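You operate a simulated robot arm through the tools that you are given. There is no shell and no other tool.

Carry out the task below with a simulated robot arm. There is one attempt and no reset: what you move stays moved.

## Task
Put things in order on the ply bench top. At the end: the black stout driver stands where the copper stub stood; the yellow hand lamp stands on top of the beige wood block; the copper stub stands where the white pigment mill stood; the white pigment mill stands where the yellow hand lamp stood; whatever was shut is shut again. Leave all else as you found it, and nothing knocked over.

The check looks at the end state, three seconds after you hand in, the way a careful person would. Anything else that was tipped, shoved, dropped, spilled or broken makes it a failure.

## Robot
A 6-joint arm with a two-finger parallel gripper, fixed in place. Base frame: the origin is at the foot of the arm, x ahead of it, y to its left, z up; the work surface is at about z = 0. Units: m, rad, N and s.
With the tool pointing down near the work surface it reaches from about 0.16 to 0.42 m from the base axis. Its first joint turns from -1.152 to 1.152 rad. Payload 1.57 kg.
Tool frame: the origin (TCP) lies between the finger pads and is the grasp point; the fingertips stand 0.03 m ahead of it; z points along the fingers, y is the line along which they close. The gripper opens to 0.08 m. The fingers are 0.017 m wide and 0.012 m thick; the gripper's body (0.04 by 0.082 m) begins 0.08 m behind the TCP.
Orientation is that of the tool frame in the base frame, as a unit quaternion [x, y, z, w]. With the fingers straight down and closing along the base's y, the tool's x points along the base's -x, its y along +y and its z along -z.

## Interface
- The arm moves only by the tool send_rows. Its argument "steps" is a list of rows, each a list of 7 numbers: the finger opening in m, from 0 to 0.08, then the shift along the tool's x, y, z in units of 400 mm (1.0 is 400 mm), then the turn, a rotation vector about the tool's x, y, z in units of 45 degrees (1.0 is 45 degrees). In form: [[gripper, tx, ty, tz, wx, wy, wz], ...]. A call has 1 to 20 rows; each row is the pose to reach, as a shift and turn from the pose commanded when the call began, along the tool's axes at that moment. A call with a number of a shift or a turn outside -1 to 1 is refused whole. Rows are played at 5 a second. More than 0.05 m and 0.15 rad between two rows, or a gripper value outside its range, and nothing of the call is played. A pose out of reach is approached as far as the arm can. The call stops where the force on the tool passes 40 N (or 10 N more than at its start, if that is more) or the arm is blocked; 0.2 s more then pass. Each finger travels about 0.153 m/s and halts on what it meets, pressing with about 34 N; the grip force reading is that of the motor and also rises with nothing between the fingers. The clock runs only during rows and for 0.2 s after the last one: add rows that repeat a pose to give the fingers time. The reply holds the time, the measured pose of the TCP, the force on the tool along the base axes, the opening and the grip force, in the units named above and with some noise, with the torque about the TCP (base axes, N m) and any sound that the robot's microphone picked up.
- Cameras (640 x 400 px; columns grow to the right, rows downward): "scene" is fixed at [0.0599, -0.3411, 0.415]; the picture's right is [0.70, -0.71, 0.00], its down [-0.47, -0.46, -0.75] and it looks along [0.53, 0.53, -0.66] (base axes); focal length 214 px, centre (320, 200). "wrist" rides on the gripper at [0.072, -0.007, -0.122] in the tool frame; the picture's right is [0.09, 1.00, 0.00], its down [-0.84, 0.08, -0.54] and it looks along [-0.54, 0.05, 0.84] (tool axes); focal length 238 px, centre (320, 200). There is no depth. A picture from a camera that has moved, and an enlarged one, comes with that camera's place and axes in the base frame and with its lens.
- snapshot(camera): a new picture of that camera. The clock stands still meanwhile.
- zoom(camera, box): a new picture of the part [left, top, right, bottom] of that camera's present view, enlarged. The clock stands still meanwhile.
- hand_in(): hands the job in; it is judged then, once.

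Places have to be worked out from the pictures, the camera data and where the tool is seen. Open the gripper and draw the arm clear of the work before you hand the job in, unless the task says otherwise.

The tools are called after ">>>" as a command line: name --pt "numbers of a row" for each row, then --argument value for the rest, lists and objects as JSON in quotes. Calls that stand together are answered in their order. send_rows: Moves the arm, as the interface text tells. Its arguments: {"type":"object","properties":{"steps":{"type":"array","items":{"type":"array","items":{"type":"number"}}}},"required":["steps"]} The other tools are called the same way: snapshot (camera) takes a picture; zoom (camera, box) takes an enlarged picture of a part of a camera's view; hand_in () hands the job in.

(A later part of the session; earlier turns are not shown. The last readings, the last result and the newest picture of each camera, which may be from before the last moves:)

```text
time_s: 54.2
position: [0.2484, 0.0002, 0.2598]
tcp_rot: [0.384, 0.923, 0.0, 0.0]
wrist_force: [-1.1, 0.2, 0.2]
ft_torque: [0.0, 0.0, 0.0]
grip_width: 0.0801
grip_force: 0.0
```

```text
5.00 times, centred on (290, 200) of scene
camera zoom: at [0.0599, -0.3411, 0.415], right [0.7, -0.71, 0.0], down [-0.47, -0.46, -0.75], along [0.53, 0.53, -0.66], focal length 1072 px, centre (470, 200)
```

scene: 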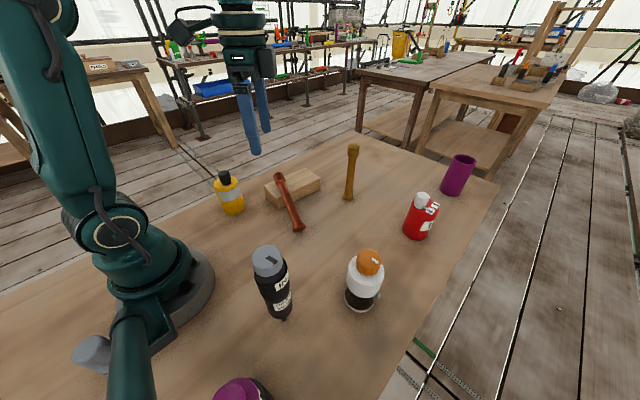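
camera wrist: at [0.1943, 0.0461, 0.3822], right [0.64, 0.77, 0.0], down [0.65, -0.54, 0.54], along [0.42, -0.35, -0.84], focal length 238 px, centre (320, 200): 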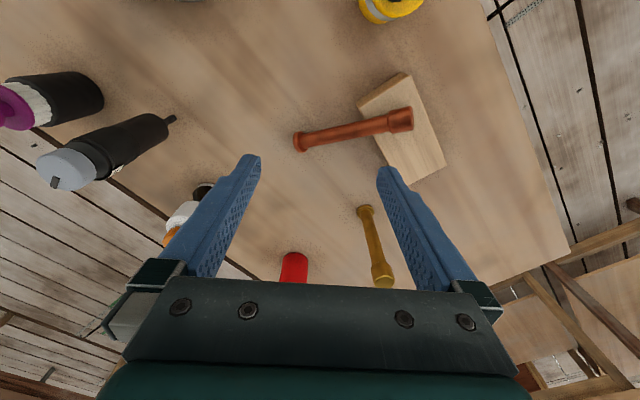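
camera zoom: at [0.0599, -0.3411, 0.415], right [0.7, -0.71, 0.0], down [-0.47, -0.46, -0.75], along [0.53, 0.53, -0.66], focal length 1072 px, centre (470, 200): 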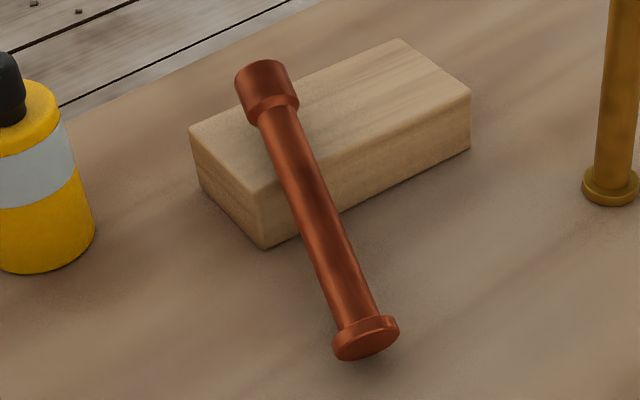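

The stick's pose: foot ≈(0.271,−0.061), head end ≈(0.331,0.089), heading ≈68°, elevation ≈19°. I'll yaw the tool by −113° (to −68°) in this clear spot so the fingers can close across the shaft.

>>> send_rows --pt "0.08 0 0 0 0 0 -0.168" --pt "0.08 0 0 0 0 0 -0.336" --pt "0.08 0 0 0 0 0 -0.504" --pt "0.08 0 0 0 0 0 -0.672" --pt "0.08 0 0 0 0 0 -0.8393" --pt "0.08 0 0 0 0 0 -0.8393"

>>> send_rows --pt "0.08 0 0 0 0 0 -0.168" --pt "0.08 0 0 0 0 0 -0.336" --pt "0.08 0 0 0 0 0 -0.504" --pt "0.08 0 0 0 0 0 -0.672" --pt "0.08 0 0 0 0 0 -0.8393" --pt "0.08 0 0 0 0 0 -0.8393"

>>> send_rows --pt "0.08 0 0 0 0 0 -0.168" --pt "0.08 0 0 0 0 0 -0.336" --pt "0.08 0 0 0 0 0 -0.504" --pt "0.08 0 0 0 0 0 -0.672" --pt "0.08 0 0 0 0 0 -0.8393" --pt "0.08 0 0 0 0 0 -0.8393"

>>> snapshot --camera "wrist"

```text
time_s: 55.6
position: [0.2498, 0.0001, 0.26]
tcp_rot: [0.062, 0.998, 0.0, 0.0]
wrist_force: [-0.7, 0.4, 0.5]
ft_torque: [0.01, 0.0, -0.03]
grip_width: 0.08
grip_force: 0.0
```

```text
time_s: 57.0
position: [0.249, -0.0004, 0.2589]
tcp_rot: [-0.264, 0.964, -0.001, 0.0]
wrist_force: [-0.2, -1.1, -0.5]
ft_torque: [0.0, 0.02, -0.02]
grip_width: 0.0798
grip_force: 0.1
```

```text
time_s: 58.4
position: [0.2489, 0.0002, 0.2586]
tcp_rot: [-0.562, 0.827, -0.001, 0.0]
wrist_force: [-0.8, 0.6, 0.5]
ft_torque: [-0.04, 0.02, -0.04]
grip_width: 0.0799
grip_force: 0.0
```

```text
taken
camera wrist: at [0.2292, -0.0696, 0.3817], right [-0.96, 0.28, 0.0], down [0.24, 0.81, 0.54], along [0.15, 0.52, -0.84], focal length 238 px, centre (320, 200)
```

wrist: 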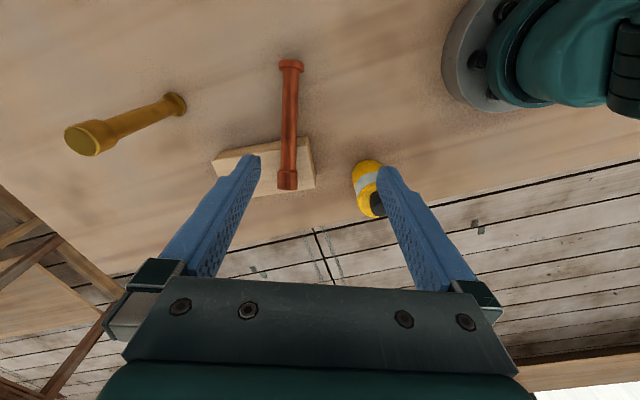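

The stick now runs straight up the image, so the yaw is right. I'll enlarge it for a second measurement from this angle.

>>> zoom --camera "wrist" --box '[200, 40, 380, 220]'

```text
2.22 times, centred on (290, 130) of wrist
camera zoom: at [0.2292, -0.0696, 0.3817], right [-0.96, 0.28, 0.0], down [0.24, 0.81, 0.54], along [0.15, 0.52, -0.84], focal length 530 px, centre (387, 356)
```

zoom: 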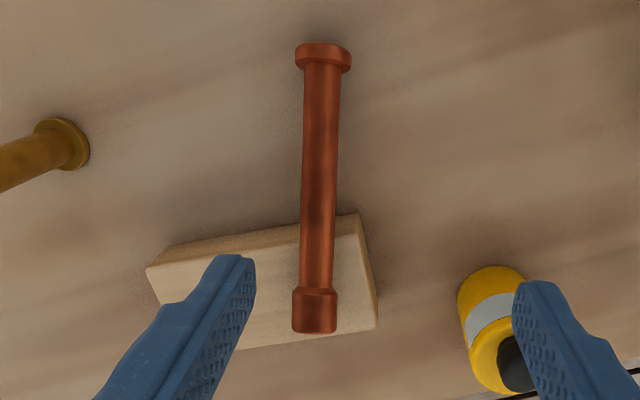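

The grip point (8.5 cm up from the foot) is ≈(0.3005, 0.0143, 0.044). I'll move to a pre-grasp 10 cm back along a 35°-tilted approach, so the stick can later be swung upright with moderate tilts both ways.

>>> send_rows --pt "0.08 -0.0449 -0.0211 0.0668 0 0.1556 0" --pt "0.08 -0.0897 -0.0423 0.1335 0 0.3112 0" --pt "0.08 -0.1346 -0.0634 0.2003 0 0.4668 0" --pt "0.08 -0.1794 -0.0846 0.267 0 0.6224 0" --pt "0.08 -0.2243 -0.1057 0.3338 0 0.778 0" --pt "0.08 -0.2243 -0.1057 0.3338 0 0.778 0"

>>> snapshot --camera "wrist"

>>> snapshot --camera "scene"

```text
time_s: 59.8
position: [0.3227, 0.0678, 0.125]
tcp_rot: [-0.535, 0.789, -0.169, -0.251]
wrist_force: [0.3, -0.6, -0.6]
ft_torque: [0.0, 0.02, -0.03]
grip_width: 0.0798
grip_force: 0.1
```

```text
taken
camera wrist: at [0.3322, 0.0759, 0.2677], right [-0.95, 0.3, 0.05], down [0.3, 0.95, -0.04], along [-0.06, -0.02, -1.0], focal length 238 px, centre (320, 200)
```

wrist: 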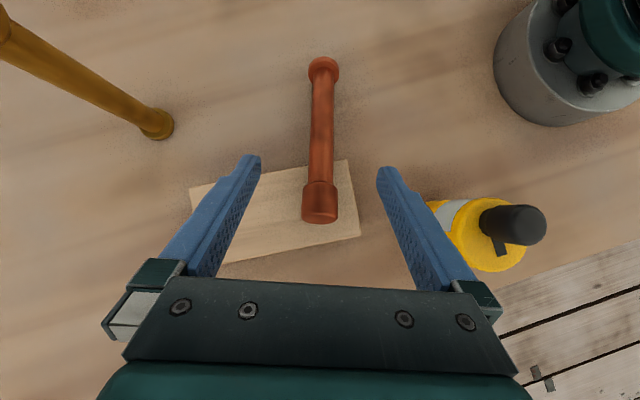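

```text
taken
```

scene: 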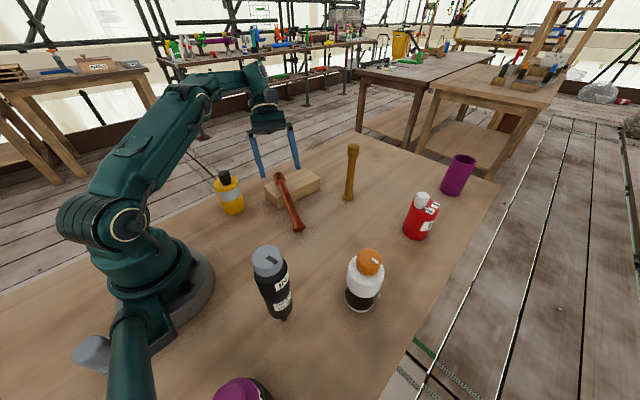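

Pre-grasp reached and the stick is centred between the open fingers. I'll take one enlarged look to refine before the approach.

>>> zoom --camera "wrist" --box '[230, 40, 410, 240]'

```text
2.00 times, centred on (320, 140) of wrist
camera zoom: at [0.3322, 0.0759, 0.2677], right [-0.95, 0.3, 0.05], down [0.3, 0.95, -0.04], along [-0.06, -0.02, -1.0], focal length 477 px, centre (320, 320)
```

zoom: 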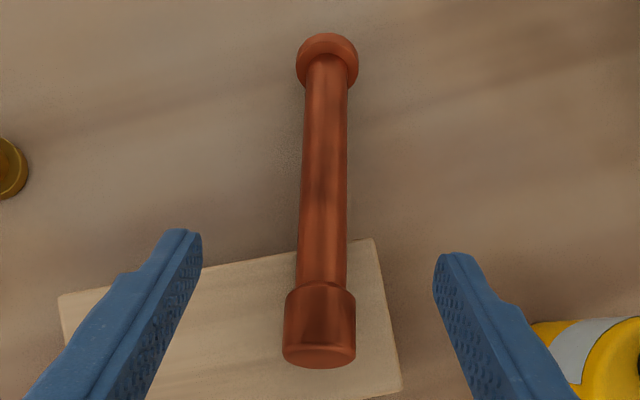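

The shaft is within ~1 mm of the tool's centre plane. I'll slide in along the tool axis by 10 cm to put the shaft between the pads.

>>> send_rows --pt "0.08 0 0.0025 0.06 0 0 0" --pt "0.08 0 0.0025 0.12 0 0 0" --pt "0.08 0 0.0025 0.18 0 0 0" --pt "0.08 0 0.0025 0.225 0 0 0" --pt "0.08 0 0.0025 0.25 0 0 0" --pt "0.08 0 0.0025 0.25 0 0 0"

>>> snapshot --camera "wrist"

>>> zoom --camera "scene" --box '[210, 120, 370, 250]'

```text
time_s: 61.2
position: [0.2988, 0.0141, 0.0436]
tcp_rot: [-0.536, 0.789, -0.169, -0.248]
wrist_force: [1.0, -0.3, 0.5]
ft_torque: [0.0, -0.04, -0.02]
grip_width: 0.0798
grip_force: 0.1
```

```text
taken
camera wrist: at [0.3102, 0.0226, 0.1856], right [-0.95, 0.3, 0.05], down [0.3, 0.95, -0.04], along [-0.06, -0.02, -1.0], focal length 238 px, centre (320, 200)
```

wrist: 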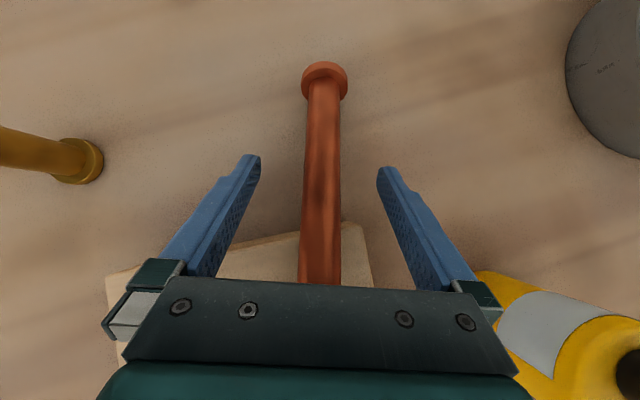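

```text
3.08 times, centred on (290, 185) of scene
camera zoom: at [0.0599, -0.3411, 0.415], right [0.7, -0.71, 0.0], down [-0.47, -0.46, -0.75], along [0.53, 0.53, -0.66], focal length 660 px, centre (412, 246)
```

zoom: 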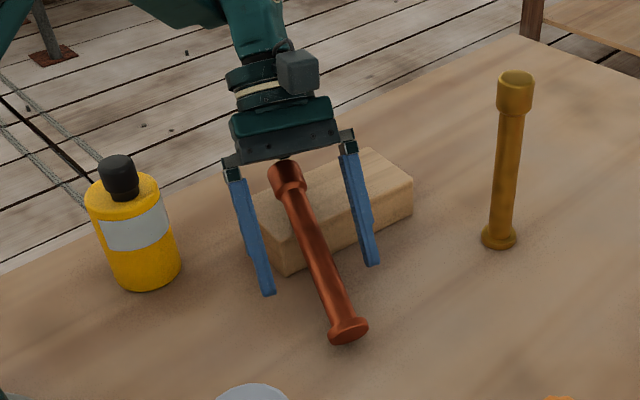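

The pads straddle the shaft with the gripper body clear of the head and block. I'll close gently.

>>> send_rows --pt "0.06 0 0 0 0 0 0" --pt "0.045 0 0 0 0 0 0" --pt "0.035 0 0 0 0 0 0" --pt "0.029 0 0 0 0 0 0" --pt "0.026 0 0 0 0 0 0" --pt "0.024 0 0 0 0 0 0" --pt "0.022 0 0 0 0 0 0" --pt "0.02 0 0 0 0 0 0" --pt "0.01 0 0 0 0 0 0" --pt "0.0 0 0 0 0 0 0" --pt "0.0 0 0 0 0 0 0"

>>> snapshot --camera "wrist"

>>> zoom --camera "scene" --box '[210, 120, 370, 250]'

```text
time_s: 63.6
position: [0.2996, 0.0145, 0.0442]
tcp_rot: [-0.535, 0.789, -0.169, -0.249]
wrist_force: [-0.7, -0.2, 1.3]
ft_torque: [-0.01, 0.02, -0.04]
grip_width: 0.021
grip_force: 34.1
```

```text
taken
camera wrist: at [0.3102, 0.0227, 0.1858], right [-0.95, 0.3, 0.05], down [0.3, 0.95, -0.04], along [-0.06, -0.02, -1.0], focal length 238 px, centre (320, 200)
```

wrist: 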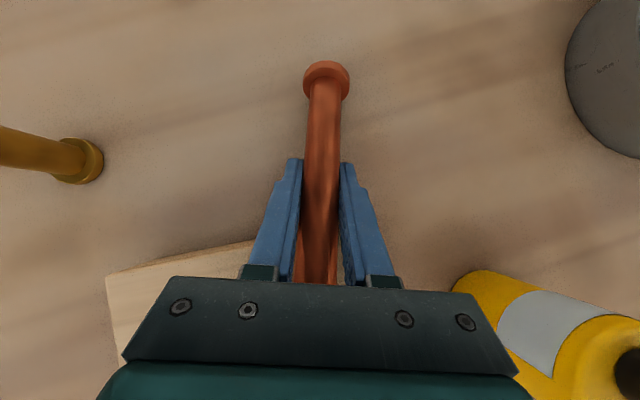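

```text
3.08 times, centred on (290, 185) of scene
camera zoom: at [0.0599, -0.3411, 0.415], right [0.7, -0.71, 0.0], down [-0.47, -0.46, -0.75], along [0.53, 0.53, -0.66], focal length 660 px, centre (412, 246)
```

zoom: 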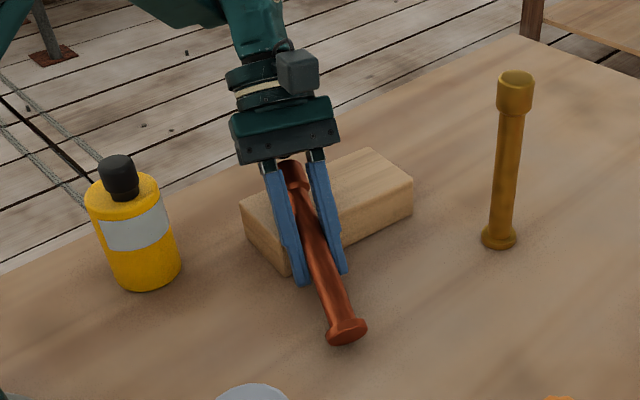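

Gripped on the shaft (21 mm, 34 N). I'll lift straight up slowly by 2 cm and check for slip.

>>> send_rows --pt "0.0 0.0057 0 -0.0082 0 0 0" --pt "0.0 0.0115 0 -0.0164 0 0 0" --pt "0.0 0.0172 0 -0.0246 0 0 0" --pt "0.0 0.0229 0 -0.0328 0 0 0" --pt "0.0 0.0287 0 -0.041 0 0 0" --pt "0.0 0.0287 0 -0.041 0 0 0"

>>> snapshot --camera "wrist"

>>> zoom --camera "scene" --box '[210, 120, 370, 250]'

```text
time_s: 65.0
position: [0.2987, 0.0147, 0.0634]
tcp_rot: [-0.535, 0.79, -0.167, -0.249]
wrist_force: [0.1, -0.1, -1.0]
ft_torque: [-0.03, 0.01, -0.02]
grip_width: 0.0208
grip_force: 33.7
```

```text
taken
camera wrist: at [0.3102, 0.0227, 0.2057], right [-0.95, 0.3, 0.05], down [0.3, 0.95, -0.04], along [-0.06, -0.02, -1.0], focal length 238 px, centre (320, 200)
```

wrist: 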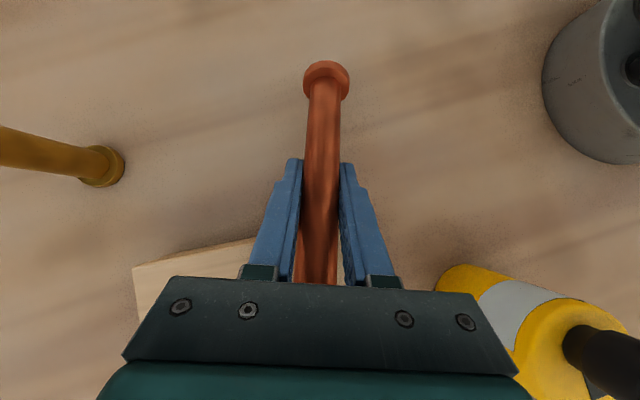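

```text
3.08 times, centred on (290, 185) of scene
camera zoom: at [0.0599, -0.3411, 0.415], right [0.7, -0.71, 0.0], down [-0.47, -0.46, -0.75], along [0.53, 0.53, -0.66], focal length 660 px, centre (412, 246)
```

zoom: 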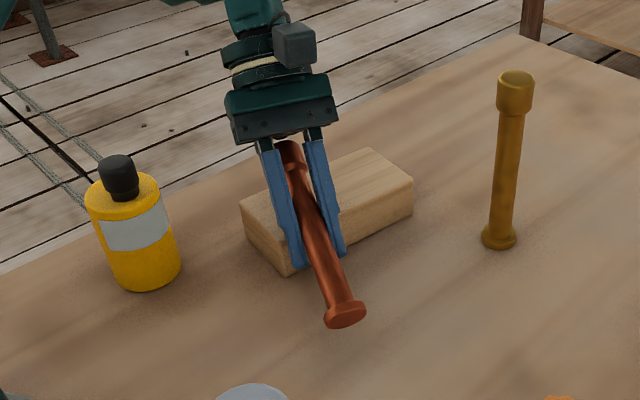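

Held firmly and the block is untouched. I'll raise another 10 cm, then begin rotating the tool about the closing axis to swing the stick upright (first half, 35°).

>>> send_rows --pt "0.0 0.03 0 -0.043 0 0 0" --pt "0.0 0.07 0 -0.1 0 0 0" --pt "0.0 0.11 0 -0.157 0 0 0" --pt "0.0 0.1506 0 -0.215 0 0 0" --pt "0.0 0.1506 0 -0.215 0 0 0"

>>> send_rows --pt "0.0 0 0 0 0 -0.1 0" --pt "0.0 0 0 0 0 -0.25 0" --pt "0.0 0 0 0 0 -0.4 0" --pt "0.0 0 0 0 0 -0.55 0" --pt "0.0 0 0 0 0 -0.7 0" --pt "0.0 0 0 0 0 -0.785 0" --pt "0.0 0 0 0 0 -0.785 0"

>>> snapshot --camera "scene"

>>> snapshot --camera "wrist"

```text
time_s: 66.2
position: [0.301, 0.014, 0.1697]
tcp_rot: [-0.535, 0.789, -0.169, -0.25]
wrist_force: [0.0, 0.5, -2.0]
ft_torque: [0.0, 0.01, 0.0]
grip_width: 0.0211
grip_force: 34.2
```

```text
time_s: 67.8
position: [0.3001, 0.0147, 0.1677]
tcp_rot: [-0.561, 0.828, 0.002, 0.003]
wrist_force: [0.8, 0.4, -1.4]
ft_torque: [0.0, -0.01, 0.02]
grip_width: 0.0206
grip_force: 34.3
```

```text
taken
```

scene: 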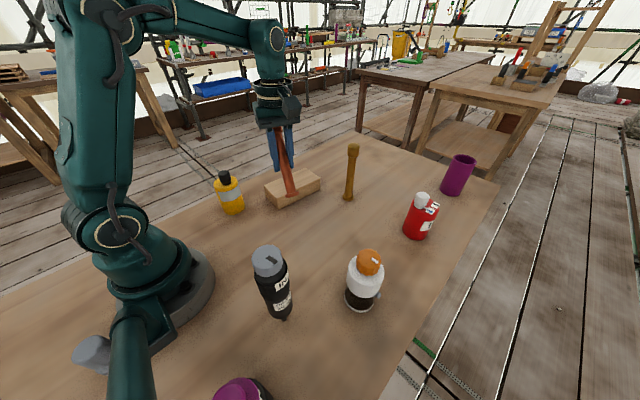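

```text
taken
camera wrist: at [0.2791, -0.0555, 0.2908], right [-0.96, 0.28, 0.0], down [0.24, 0.8, 0.55], along [0.16, 0.53, -0.84], focal length 238 px, centre (320, 200)
```

wrist: 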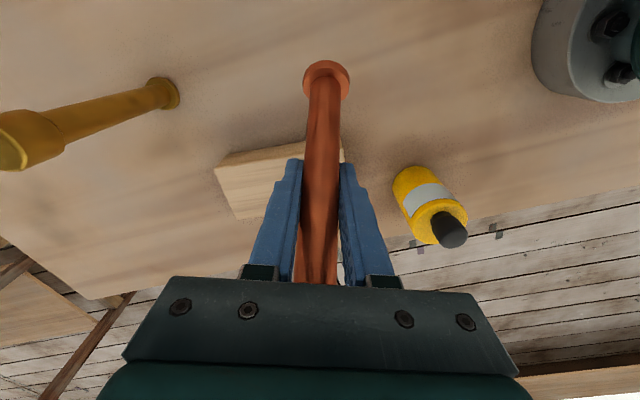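

Halfway: the tool is vertical and the stick leans ~35°, well clear of the block. I'll do the second half.

>>> send_rows --pt "0.0 0 0 0 0 -0.1 0" --pt "0.0 0 0 0 0 -0.25 0" --pt "0.0 0 0 0 0 -0.4 0" --pt "0.0 0 0 0 0 -0.55 0" --pt "0.0 0 0 0 0 -0.7 0" --pt "0.0 0 0 0 0 -0.785 0" --pt "0.0 0 0 0 0 -0.785 0"

>>> snapshot --camera "scene"

>>> snapshot --camera "wrist"

```text
time_s: 69.4
position: [0.3001, 0.0149, 0.1675]
tcp_rot: [-0.535, 0.788, 0.172, 0.253]
wrist_force: [0.2, 0.2, -1.1]
ft_torque: [-0.02, 0.0, 0.03]
grip_width: 0.021
grip_force: 34.0
```

```text
taken
```

scene: 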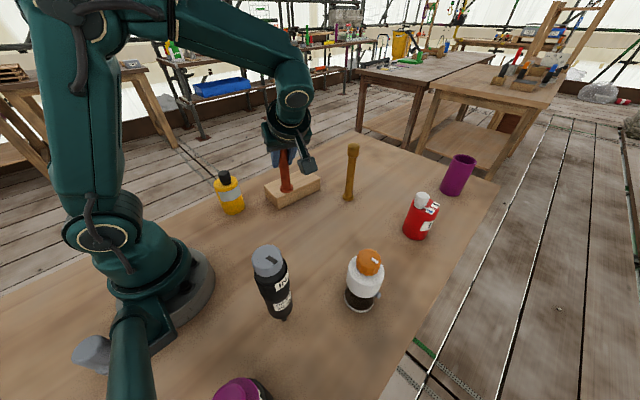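

```text
taken
camera wrist: at [0.2582, -0.1082, 0.2261], right [-0.95, 0.3, -0.05], down [0.06, 0.37, 0.93], along [0.3, 0.88, -0.37], focal length 238 px, centre (320, 200)
```

wrist: 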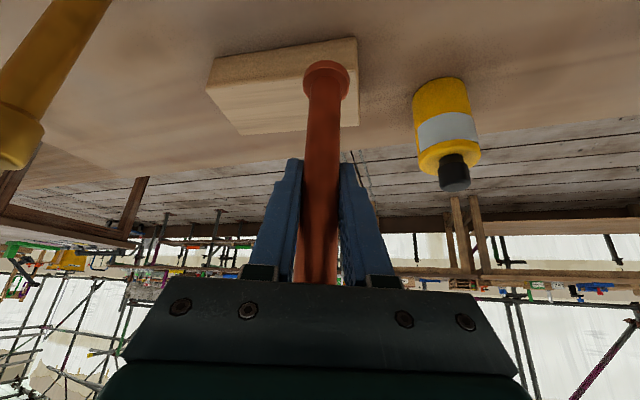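

The stick now looks upright. I'll enlarge both views to measure its tilt.

>>> zoom --camera "scene" --box '[255, 110, 325, 200]'

>>> zoom --camera "wrist" --box '[230, 40, 410, 300]'

```text
4.44 times, centred on (290, 155) of scene
camera zoom: at [0.0599, -0.3411, 0.415], right [0.7, -0.71, 0.0], down [-0.47, -0.46, -0.75], along [0.53, 0.53, -0.66], focal length 953 px, centre (453, 400)
```

zoom: 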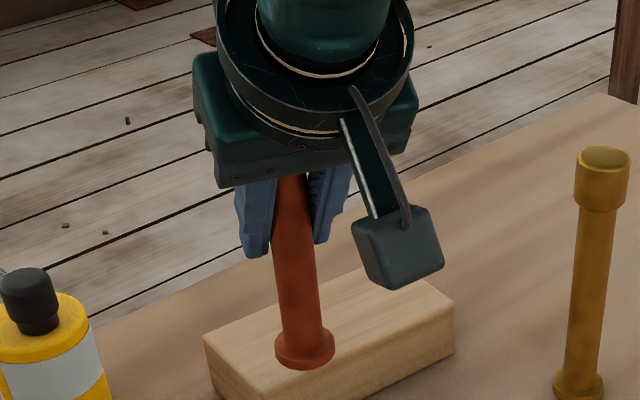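

```text
1.54 times, centred on (320, 170) of wrist
camera zoom: at [0.2582, -0.1082, 0.2261], right [-0.95, 0.3, -0.05], down [0.06, 0.37, 0.93], along [0.3, 0.88, -0.37], focal length 367 px, centre (320, 246)
```

zoom: 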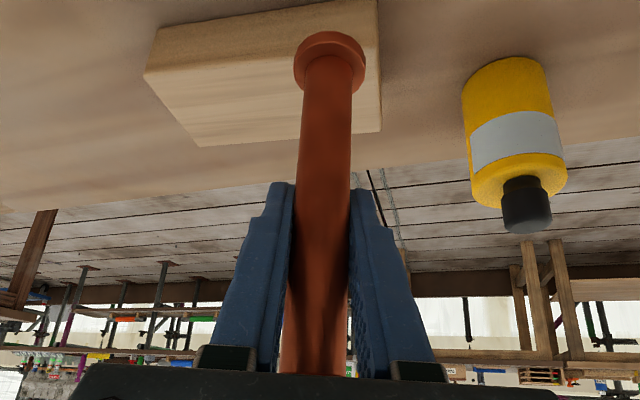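

I need a finer measurement of the stick's lean; I'll enlarge the shaft strongly, with the brass stick as an upright reference.

>>> zoom --camera "scene" --box '[275, 145, 305, 195]'

>>> zoom --camera "scene" --box '[330, 140, 370, 205]'

```text
8.00 times, centred on (290, 170) of scene
camera zoom: at [0.0599, -0.3411, 0.415], right [0.7, -0.71, 0.0], down [-0.47, -0.46, -0.75], along [0.53, 0.53, -0.66], focal length 1716 px, centre (560, 440)
```

zoom: 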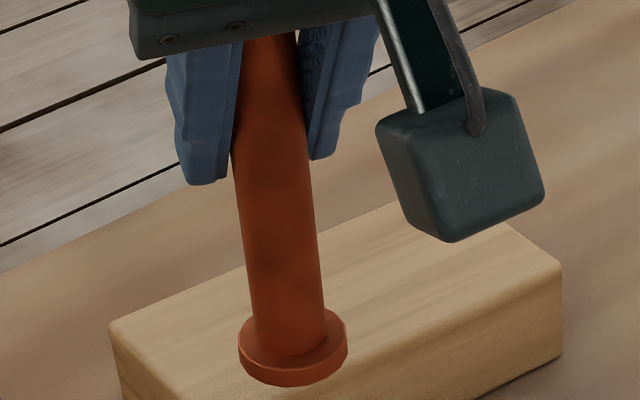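

```text
6.15 times, centred on (350, 172) of scene
camera zoom: at [0.0599, -0.3411, 0.415], right [0.7, -0.71, 0.0], down [-0.47, -0.46, -0.75], along [0.53, 0.53, -0.66], focal length 1320 px, centre (135, 369)
```

zoom: 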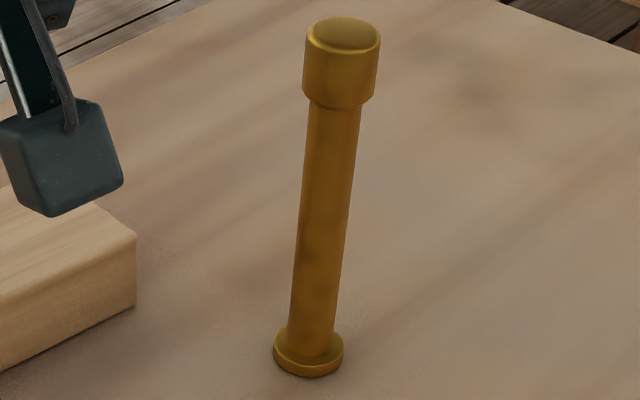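

From the scene view the stick is within about 1–2° of vertical. I'll now yaw the tool ~85° about the vertical (stick stays upright) so the tilt-back points toward the base for placing at the mill's old spot.

>>> send_rows --pt "0.0 0 0 0 0.0916 0 0.1278" --pt "0.0 0 0 0 0.1833 0 0.2555" --pt "0.0 0 0 0 0.2749 0 0.3833" --pt "0.0 0 0 0 0.3665 0 0.511" --pt "0.0 0 0 0 0.4582 0 0.6388" --pt "0.0 0 0 0 0.5498 0 0.7665" --pt "0.0 0 0 0 0.5498 0 0.7665"

>>> snapshot --camera "scene"

```text
time_s: 71.0
position: [0.2997, 0.0153, 0.1684]
tcp_rot: [-0.212, 0.928, 0.068, 0.3]
wrist_force: [0.6, 0.4, -2.2]
ft_torque: [-0.02, -0.03, 0.01]
grip_width: 0.0209
grip_force: 33.9
```

```text
taken
```

scene: 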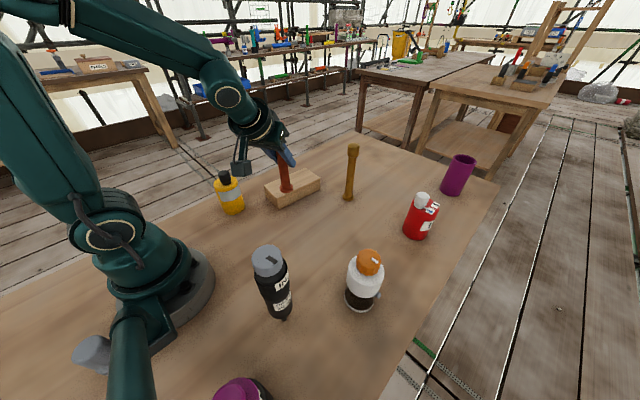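

The stick stays upright in the swing. I'll do the second half of the yaw.

>>> send_rows --pt "0.0 0 0 0 0.0916 0 0.1278" --pt "0.0 0 0 0 0.1833 0 0.2555" --pt "0.0 0 0 0 0.2749 0 0.3833" --pt "0.0 0 0 0 0.3665 0 0.511" --pt "0.0 0 0 0 0.4582 0 0.6388" --pt "0.0 0 0 0 0.5498 0 0.7665" --pt "0.0 0 0 0 0.5498 0 0.7665"

>>> snapshot --camera "scene"

>>> snapshot --camera "wrist"

>>> zoom --camera "scene" --box '[260, 130, 320, 200]'

```text
time_s: 72.6
position: [0.2998, 0.0136, 0.1681]
tcp_rot: [0.138, 0.942, -0.045, 0.304]
wrist_force: [-0.7, -0.6, -2.6]
ft_torque: [-0.01, 0.01, 0.0]
grip_width: 0.0208
grip_force: 34.1
```

```text
taken
```

scene: 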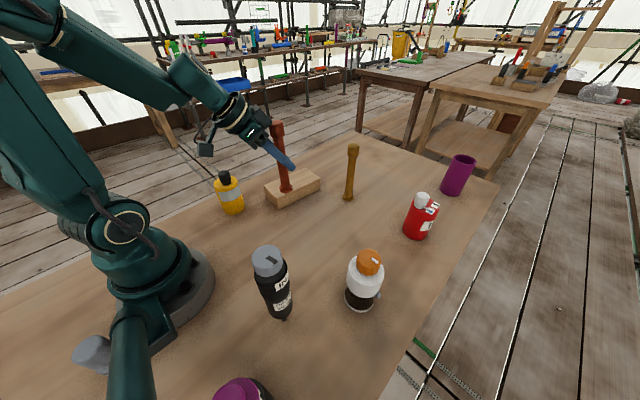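

```text
taken
camera wrist: at [0.1739, 0.045, 0.2266], right [0.21, 0.98, -0.05], down [0.37, -0.03, 0.93], along [0.9, -0.22, -0.37], focal length 238 px, centre (320, 200)
```

wrist: 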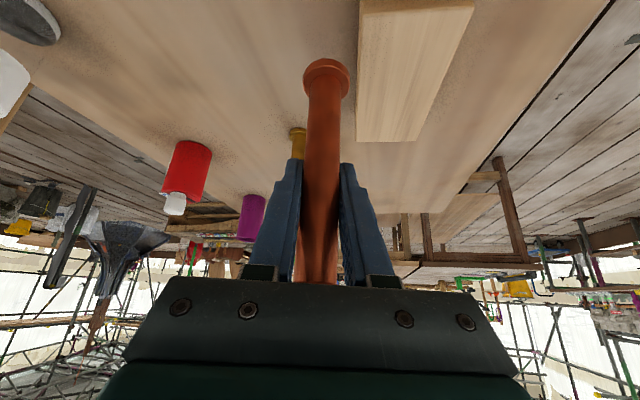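

```text
5.71 times, centred on (290, 165) of scene
camera zoom: at [0.0599, -0.3411, 0.415], right [0.7, -0.71, 0.0], down [-0.47, -0.46, -0.75], along [0.53, 0.53, -0.66], focal length 1226 px, centre (491, 400)
```

zoom: 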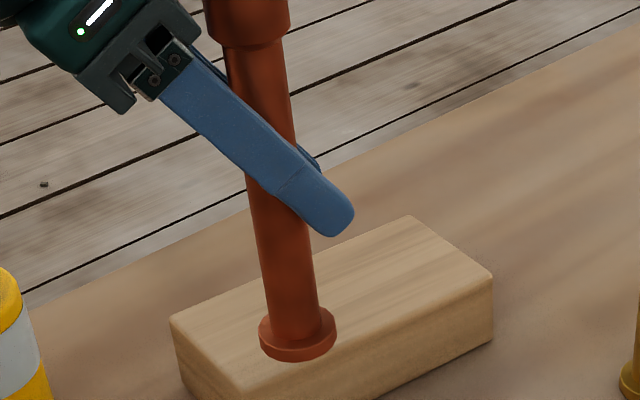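

Excellent — the stick is vertical to within ~0.2° in this plane. I'll carry it (foot ≈8 cm above the bench) to the mill's old spot (0.3595, −0.107).

>>> send_rows --pt "0.0 -0.02 -0.027 0.0144 0 0 0" --pt "0.0 -0.056 -0.075 0.0402 0 0 0" --pt "0.0 -0.093 -0.1245 0.0668 0 0 0" --pt "0.0 -0.13 -0.174 0.0933 0 0 0" --pt "0.0 -0.166 -0.222 0.1191 0 0 0" --pt "0.0 -0.1863 -0.249 0.1336 0 0 0" --pt "0.0 -0.1863 -0.249 0.1336 0 0 0"

>>> snapshot --camera "scene"

>>> zoom --camera "scene" --box '[290, 120, 390, 230]'

>>> snapshot --camera "wrist"

```text
time_s: 74.2
position: [0.359, -0.1077, 0.1688]
tcp_rot: [0.138, 0.942, -0.045, 0.303]
wrist_force: [-0.2, 0.0, -2.2]
ft_torque: [-0.01, 0.0, -0.01]
grip_width: 0.0212
grip_force: 34.2
```

```text
taken
```

scene: 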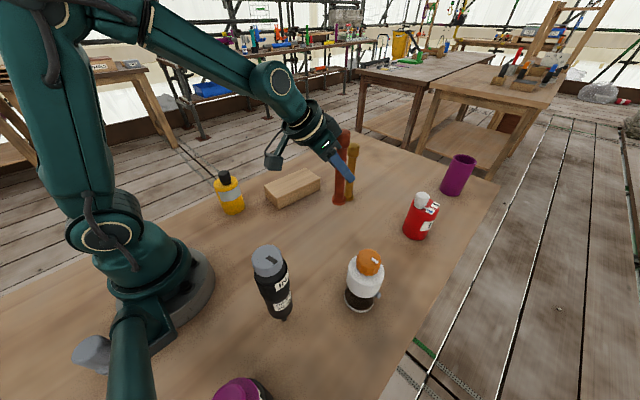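

```text
3.64 times, centred on (340, 175) of scene
camera zoom: at [0.0599, -0.3411, 0.415], right [0.7, -0.71, 0.0], down [-0.47, -0.46, -0.75], along [0.53, 0.53, -0.66], focal length 780 px, centre (247, 291)
```

zoom: 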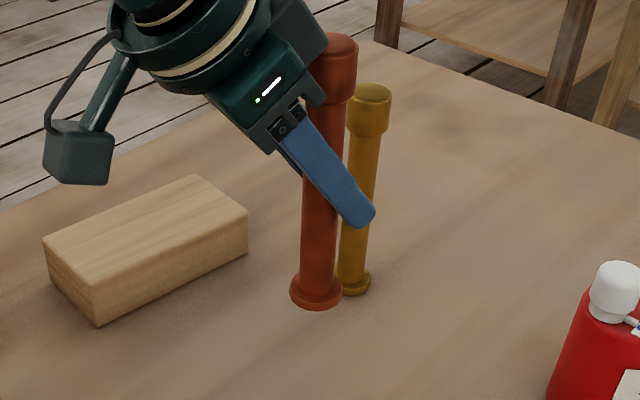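

```text
taken
camera wrist: at [0.2333, -0.0767, 0.2267], right [0.21, 0.98, -0.05], down [0.37, -0.03, 0.93], along [0.9, -0.22, -0.37], focal length 238 px, centre (320, 200)
```

wrist: 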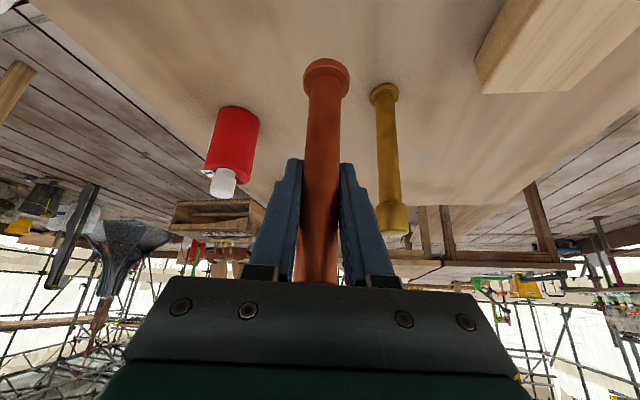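

The stick is upright over the target; the block is unmoved. I'll lower it 7 cm, leaving the foot about 1 cm above the bench.

>>> send_rows --pt "0.0 0.02 0 0.0279 0 0 0" --pt "0.0 0.05 0 0.0697 0 0 0" --pt "0.0 0.08 0 0.1115 0 0 0" --pt "0.0 0.096 0 0.1338 0 0 0" --pt "0.0 0.102 0 0.1422 0 0 0" --pt "0.0 0.102 0 0.1422 0 0 0"

>>> zoom --camera "scene" --box '[290, 150, 390, 260]'

>>> zoom --camera "wrist" --box '[240, 30, 420, 150]'

```text
time_s: 75.6
position: [0.3583, -0.1067, 0.1244]
tcp_rot: [0.138, 0.942, -0.044, 0.302]
wrist_force: [1.1, 0.6, -2.1]
ft_torque: [0.02, 0.0, -0.01]
grip_width: 0.0209
grip_force: 33.7
out of reach, approached as far as the arm can: row 3, 4, 5, 6
```

```text
3.64 times, centred on (340, 205) of scene
camera zoom: at [0.0599, -0.3411, 0.415], right [0.7, -0.71, 0.0], down [-0.47, -0.46, -0.75], along [0.53, 0.53, -0.66], focal length 780 px, centre (247, 182)
```

zoom: 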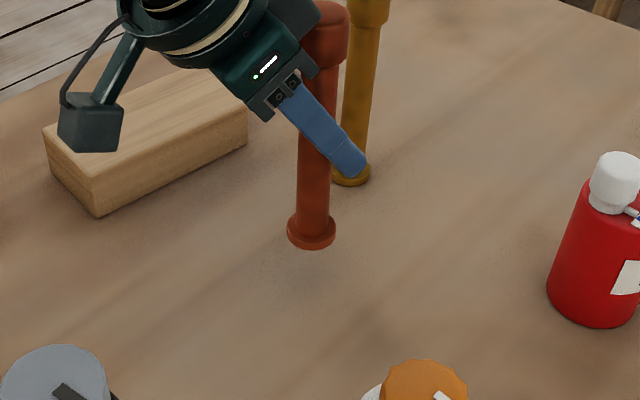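

```text
3.33 times, centred on (330, 90) of wrist
camera zoom: at [0.2331, -0.0762, 0.1825], right [0.21, 0.98, -0.05], down [0.37, -0.03, 0.93], along [0.9, -0.22, -0.37], focal length 794 px, centre (287, 567)
```

zoom: 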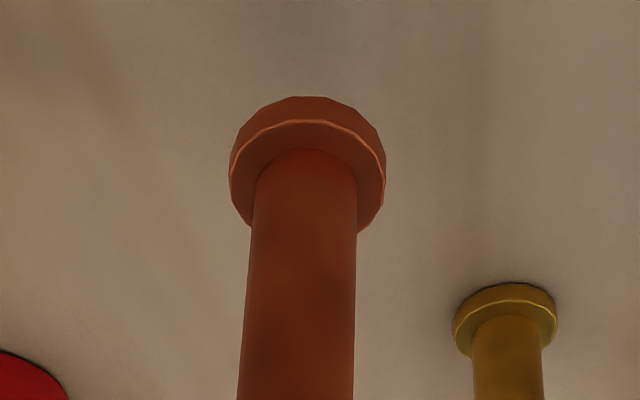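

The arm can't go lower with the tool tilted outward (wrist nearly straight). I'll raise back to z≈0.17 and yaw the tool another 90° about the vertical so the gripper leans to the +y side instead, keeping the stick upright in place.

>>> send_rows --pt "0.0 -0.02 0 -0.0279 0 0 0" --pt "0.0 -0.045 0 -0.0627 0 0 0" --pt "0.0 -0.0656 0 -0.0914 0 0 0" --pt "0.0 -0.0656 0 -0.0914 0 0 0"

>>> send_rows --pt "0.0 0 0 0 0.0874 0 0.1219" --pt "0.0 0 0 0 0.1748 0 0.2438" --pt "0.0 0 0 0 0.2623 0 0.3657" --pt "0.0 0 0 0 0.3497 0 0.4876" --pt "0.0 0 0 0 0.4371 0 0.6095" --pt "0.0 0 0 0 0.5245 0 0.7313" --pt "0.0 0 0 0 0.5828 0 0.8126" --pt "0.0 0 0 0 0.5828 0 0.8126"

>>> snapshot --camera "scene"

```text
time_s: 76.6
position: [0.3591, -0.1062, 0.1698]
tcp_rot: [0.138, 0.942, -0.044, 0.302]
wrist_force: [-0.2, 1.1, -1.5]
ft_torque: [-0.03, 0.01, 0.01]
grip_width: 0.0208
grip_force: 34.2
```

```text
time_s: 78.4
position: [0.3593, -0.1067, 0.1699]
tcp_rot: [0.488, 0.817, -0.157, 0.263]
wrist_force: [0.6, -0.4, -1.4]
ft_torque: [-0.01, -0.01, 0.0]
grip_width: 0.0207
grip_force: 34.0
```

```text
taken
```

scene: 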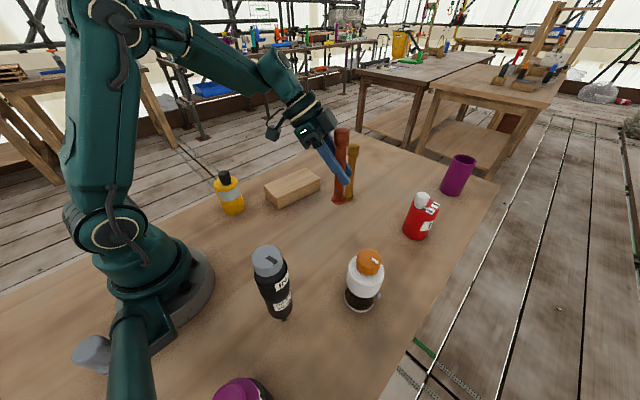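

First 45° done with the stick still upright in place. I'll continue with the second 45°.

>>> send_rows --pt "0.0 0 0 0 0.0874 0 0.1219" --pt "0.0 0 0 0 0.1748 0 0.2438" --pt "0.0 0 0 0 0.2623 0 0.3657" --pt "0.0 0 0 0 0.3497 0 0.4876" --pt "0.0 0 0 0 0.4371 0 0.6095" --pt "0.0 0 0 0 0.5245 0 0.7313" --pt "0.0 0 0 0 0.5828 0 0.8126" --pt "0.0 0 0 0 0.5828 0 0.8126"

>>> snapshot --camera "scene"

>>> snapshot --camera "wrist"

>>> zoom --camera "scene" --box '[290, 115, 390, 225]'

```text
time_s: 80.2
position: [0.3584, -0.1062, 0.1699]
tcp_rot: [0.764, 0.568, -0.246, 0.183]
wrist_force: [0.4, 0.3, -1.0]
ft_torque: [0.0, 0.02, 0.02]
grip_width: 0.0211
grip_force: 33.8
```

```text
taken
```

scene: 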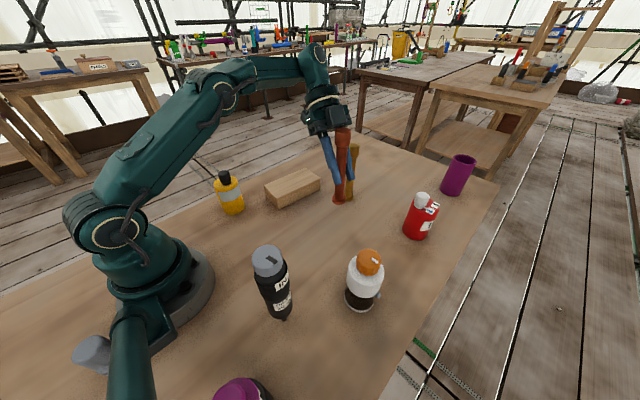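

```text
taken
camera wrist: at [0.3897, 0.0189, 0.2272], right [0.98, -0.21, -0.05], down [-0.03, -0.37, 0.93], along [-0.22, -0.9, -0.37], focal length 238 px, centre (320, 200)
```

wrist: 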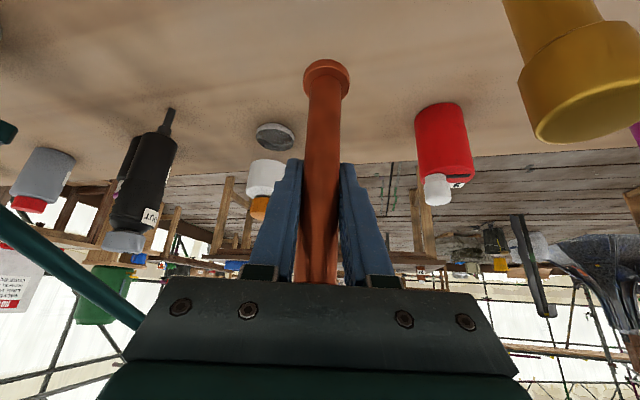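

```text
3.64 times, centred on (340, 170) of scene
camera zoom: at [0.0599, -0.3411, 0.415], right [0.7, -0.71, 0.0], down [-0.47, -0.46, -0.75], along [0.53, 0.53, -0.66], focal length 780 px, centre (247, 309)
```

zoom: 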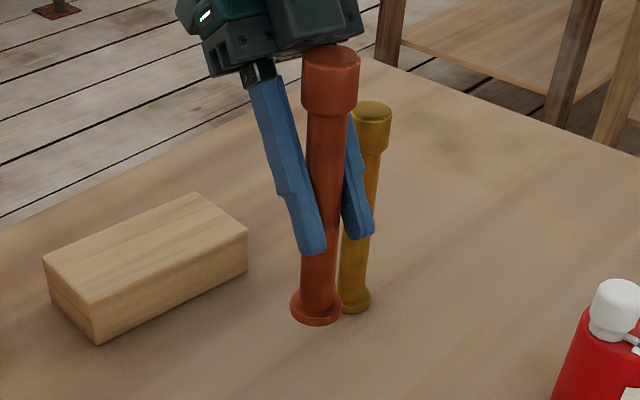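

The stick is upright and the gripper now leans toward +y, clear of the brass stick. I'll try lowering 7 cm again.

>>> send_rows --pt "0.0 0.02 0 0.0279 0 0 0" --pt "0.0 0.045 0 0.0627 0 0 0" --pt "0.0 0.07 0 0.0976 0 0 0" --pt "0.0 0.092 0 0.1283 0 0 0" --pt "0.0 0.102 0 0.1422 0 0 0" --pt "0.0 0.102 0 0.1422 0 0 0"

>>> zoom --camera "scene" --box '[290, 140, 390, 250]'

>>> snapshot --camera "wrist"

```text
time_s: 81.6
position: [0.358, -0.1061, 0.1]
tcp_rot: [0.763, 0.569, -0.246, 0.183]
wrist_force: [0.0, 0.4, -2.0]
ft_torque: [0.05, 0.0, -0.01]
grip_width: 0.0209
grip_force: 34.1
```

```text
3.64 times, centred on (340, 195) of scene
camera zoom: at [0.0599, -0.3411, 0.415], right [0.7, -0.71, 0.0], down [-0.47, -0.46, -0.75], along [0.53, 0.53, -0.66], focal length 780 px, centre (247, 218)
```

zoom: 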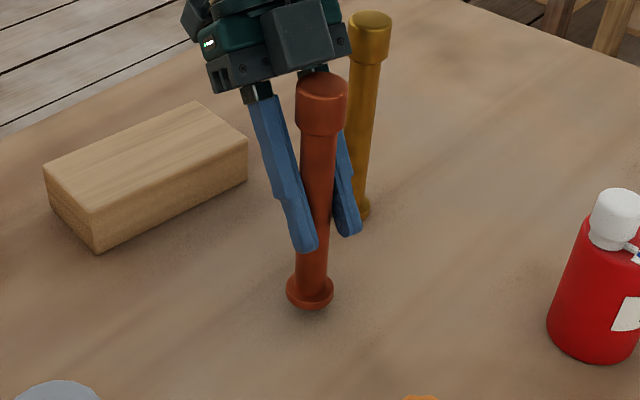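

```text
taken
camera wrist: at [0.3897, 0.0195, 0.1572], right [0.98, -0.21, -0.05], down [-0.03, -0.37, 0.93], along [-0.22, -0.9, -0.37], focal length 238 px, centre (320, 200)
```

wrist: 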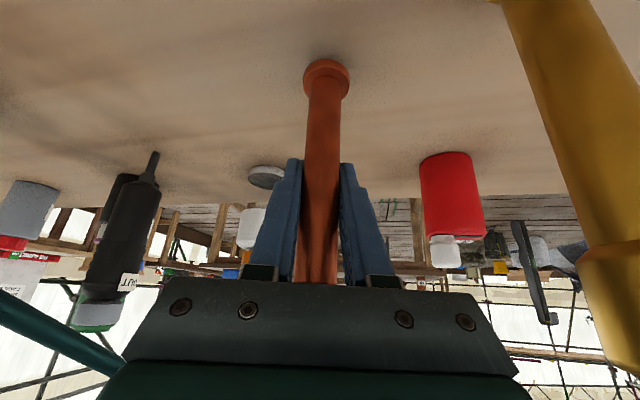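

The foot is about 1 cm above the bench, at the right spot. I'll lower another 6 mm with a 2 mm position trim, then continue in 1–2 mm steps watching the force.

>>> send_rows --pt "0.0 0.0014 0.0025 0.0072 0 0 0" --pt "0.0 0.0057 0.005 0.0144 0 0 0" --pt "0.0 0.0057 0.005 0.0144 0 0 0"

>>> send_rows --pt "0.0 0.0015 0 0.002 0 0 0" --pt "0.0 0.003 0 0.004 0 0 0" --pt "0.0 0.003 0 0.004 0 0 0"

>>> zoom --camera "scene" --box '[310, 180, 370, 240]'

```text
time_s: 82.4
position: [0.3611, -0.1094, 0.0934]
tcp_rot: [0.763, 0.569, -0.245, 0.183]
wrist_force: [0.9, -0.5, -2.0]
ft_torque: [0.01, 0.03, -0.01]
grip_width: 0.021
grip_force: 34.0
```

```text
time_s: 83.2
position: [0.3602, -0.1088, 0.0915]
tcp_rot: [0.763, 0.569, -0.246, 0.183]
wrist_force: [0.5, 0.1, -0.9]
ft_torque: [-0.02, -0.01, -0.03]
grip_width: 0.0208
grip_force: 33.9
```

```text
6.67 times, centred on (340, 210) of scene
camera zoom: at [0.0599, -0.3411, 0.415], right [0.7, -0.71, 0.0], down [-0.47, -0.46, -0.75], along [0.53, 0.53, -0.66], focal length 1430 px, centre (187, 133)
```

zoom: 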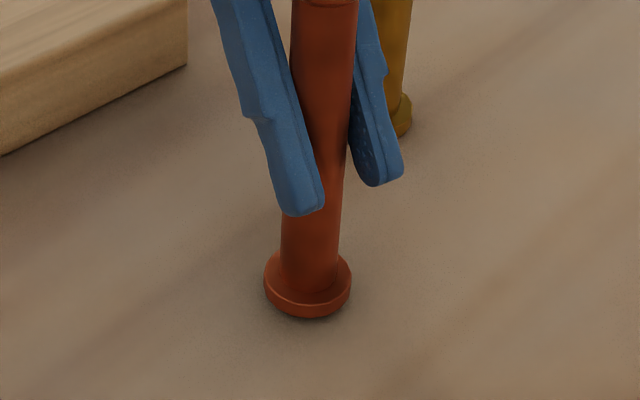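

No clear contact yet. Continuing down 1 mm at a time.

>>> send_rows --pt "0.0 0.0015 0 0.002 0 0 0" --pt "0.0 0.0015 0 0.002 0 0 0"

>>> send_rows --pt "0.0 0.0015 0 0.002 0 0 0" --pt "0.0 0.0015 0 0.002 0 0 0"

```text
time_s: 83.8
position: [0.3595, -0.1096, 0.0905]
tcp_rot: [0.763, 0.57, -0.245, 0.183]
wrist_force: [0.3, -0.2, -1.7]
ft_torque: [0.03, 0.01, 0.02]
grip_width: 0.021
grip_force: 33.5
```

```text
time_s: 84.4
position: [0.359, -0.1084, 0.0889]
tcp_rot: [0.763, 0.569, -0.246, 0.183]
wrist_force: [0.0, -0.3, -1.0]
ft_torque: [0.01, 0.02, 0.0]
grip_width: 0.0211
grip_force: 33.5
```

Still no contact force; two more 1 mm steps.

>>> send_rows --pt "0.0 0.0015 0 0.002 0 0 0" --pt "0.0 0.0015 0 0.002 0 0 0"

>>> send_rows --pt "0.0 0.0015 0 0.002 0 0 0" --pt "0.0 0.0015 0 0.002 0 0 0"

>>> zoom --camera "scene" --box '[310, 180, 370, 240]'

```text
time_s: 85.0
position: [0.3597, -0.1093, 0.089]
tcp_rot: [0.763, 0.569, -0.246, 0.183]
wrist_force: [0.6, -0.6, -1.6]
ft_torque: [-0.02, -0.02, 0.0]
grip_width: 0.021
grip_force: 34.4
```

```text
time_s: 85.6
position: [0.3603, -0.1087, 0.0886]
tcp_rot: [0.763, 0.569, -0.245, 0.183]
wrist_force: [-3.0, 2.8, 10.2]
ft_torque: [0.4, 0.17, 0.09]
grip_width: 0.0209
grip_force: 34.4
```

```text
6.67 times, centred on (340, 210) of scene
camera zoom: at [0.0599, -0.3411, 0.415], right [0.7, -0.71, 0.0], down [-0.47, -0.46, -0.75], along [0.53, 0.53, -0.66], focal length 1430 px, centre (187, 133)
```

zoom: 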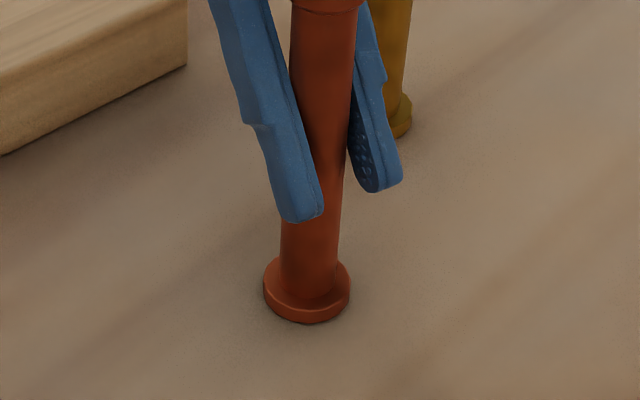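

The foot touches the bench (10 N). I'll ease up half a millimetre and open the fingers gradually.

>>> send_rows --pt "0.0 -0.0007 0 -0.001 0 0 0" --pt "0.0 -0.0007 0 -0.001 0 0 0"

>>> send_rows --pt "0.021 0 0 0 0 0 0" --pt "0.022 0 0 0 0 0 0" --pt "0.024 0 0 0 0 0 0" --pt "0.027 0 0 0 0 0 0" --pt "0.032 0 0 0 0 0 0" --pt "0.04 0 0 0 0 0 0" --pt "0.05 0 0 0 0 0 0" --pt "0.06 0 0 0 0 0 0" --pt "0.06 0 0 0 0 0 0"

>>> zoom --camera "scene" --box '[290, 140, 390, 250]'

>>> snapshot --camera "wrist"

```text
time_s: 86.2
position: [0.3601, -0.1092, 0.0878]
tcp_rot: [0.763, 0.569, -0.245, 0.183]
wrist_force: [-0.5, 0.1, 6.8]
ft_torque: [0.2, 0.0, 0.01]
grip_width: 0.0208
grip_force: 33.8
```

```text
time_s: 88.2
position: [0.3601, -0.108, 0.0884]
tcp_rot: [0.763, 0.569, -0.246, 0.183]
wrist_force: [0.0, 0.0, 0.1]
ft_torque: [-0.01, 0.02, 0.01]
grip_width: 0.0601
grip_force: 0.0
```

```text
3.64 times, centred on (340, 195) of scene
camera zoom: at [0.0599, -0.3411, 0.415], right [0.7, -0.71, 0.0], down [-0.47, -0.46, -0.75], along [0.53, 0.53, -0.66], focal length 780 px, centre (247, 218)
```

zoom: 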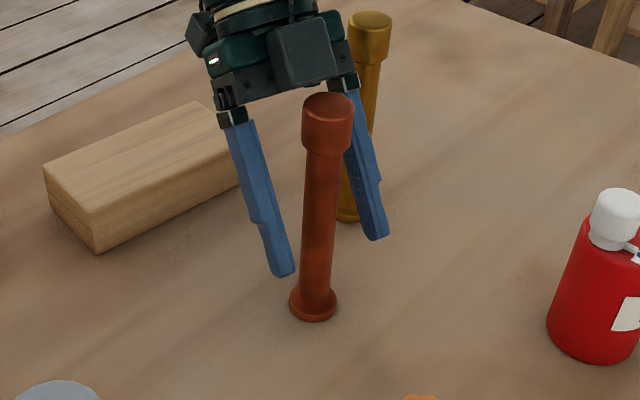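

```text
taken
camera wrist: at [0.3911, 0.0171, 0.146], right [0.98, -0.21, -0.05], down [-0.03, -0.37, 0.93], along [-0.22, -0.9, -0.37], focal length 238 px, centre (320, 200)
```

wrist: 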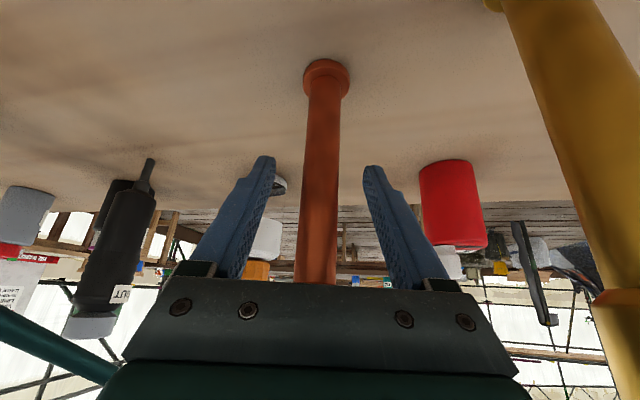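

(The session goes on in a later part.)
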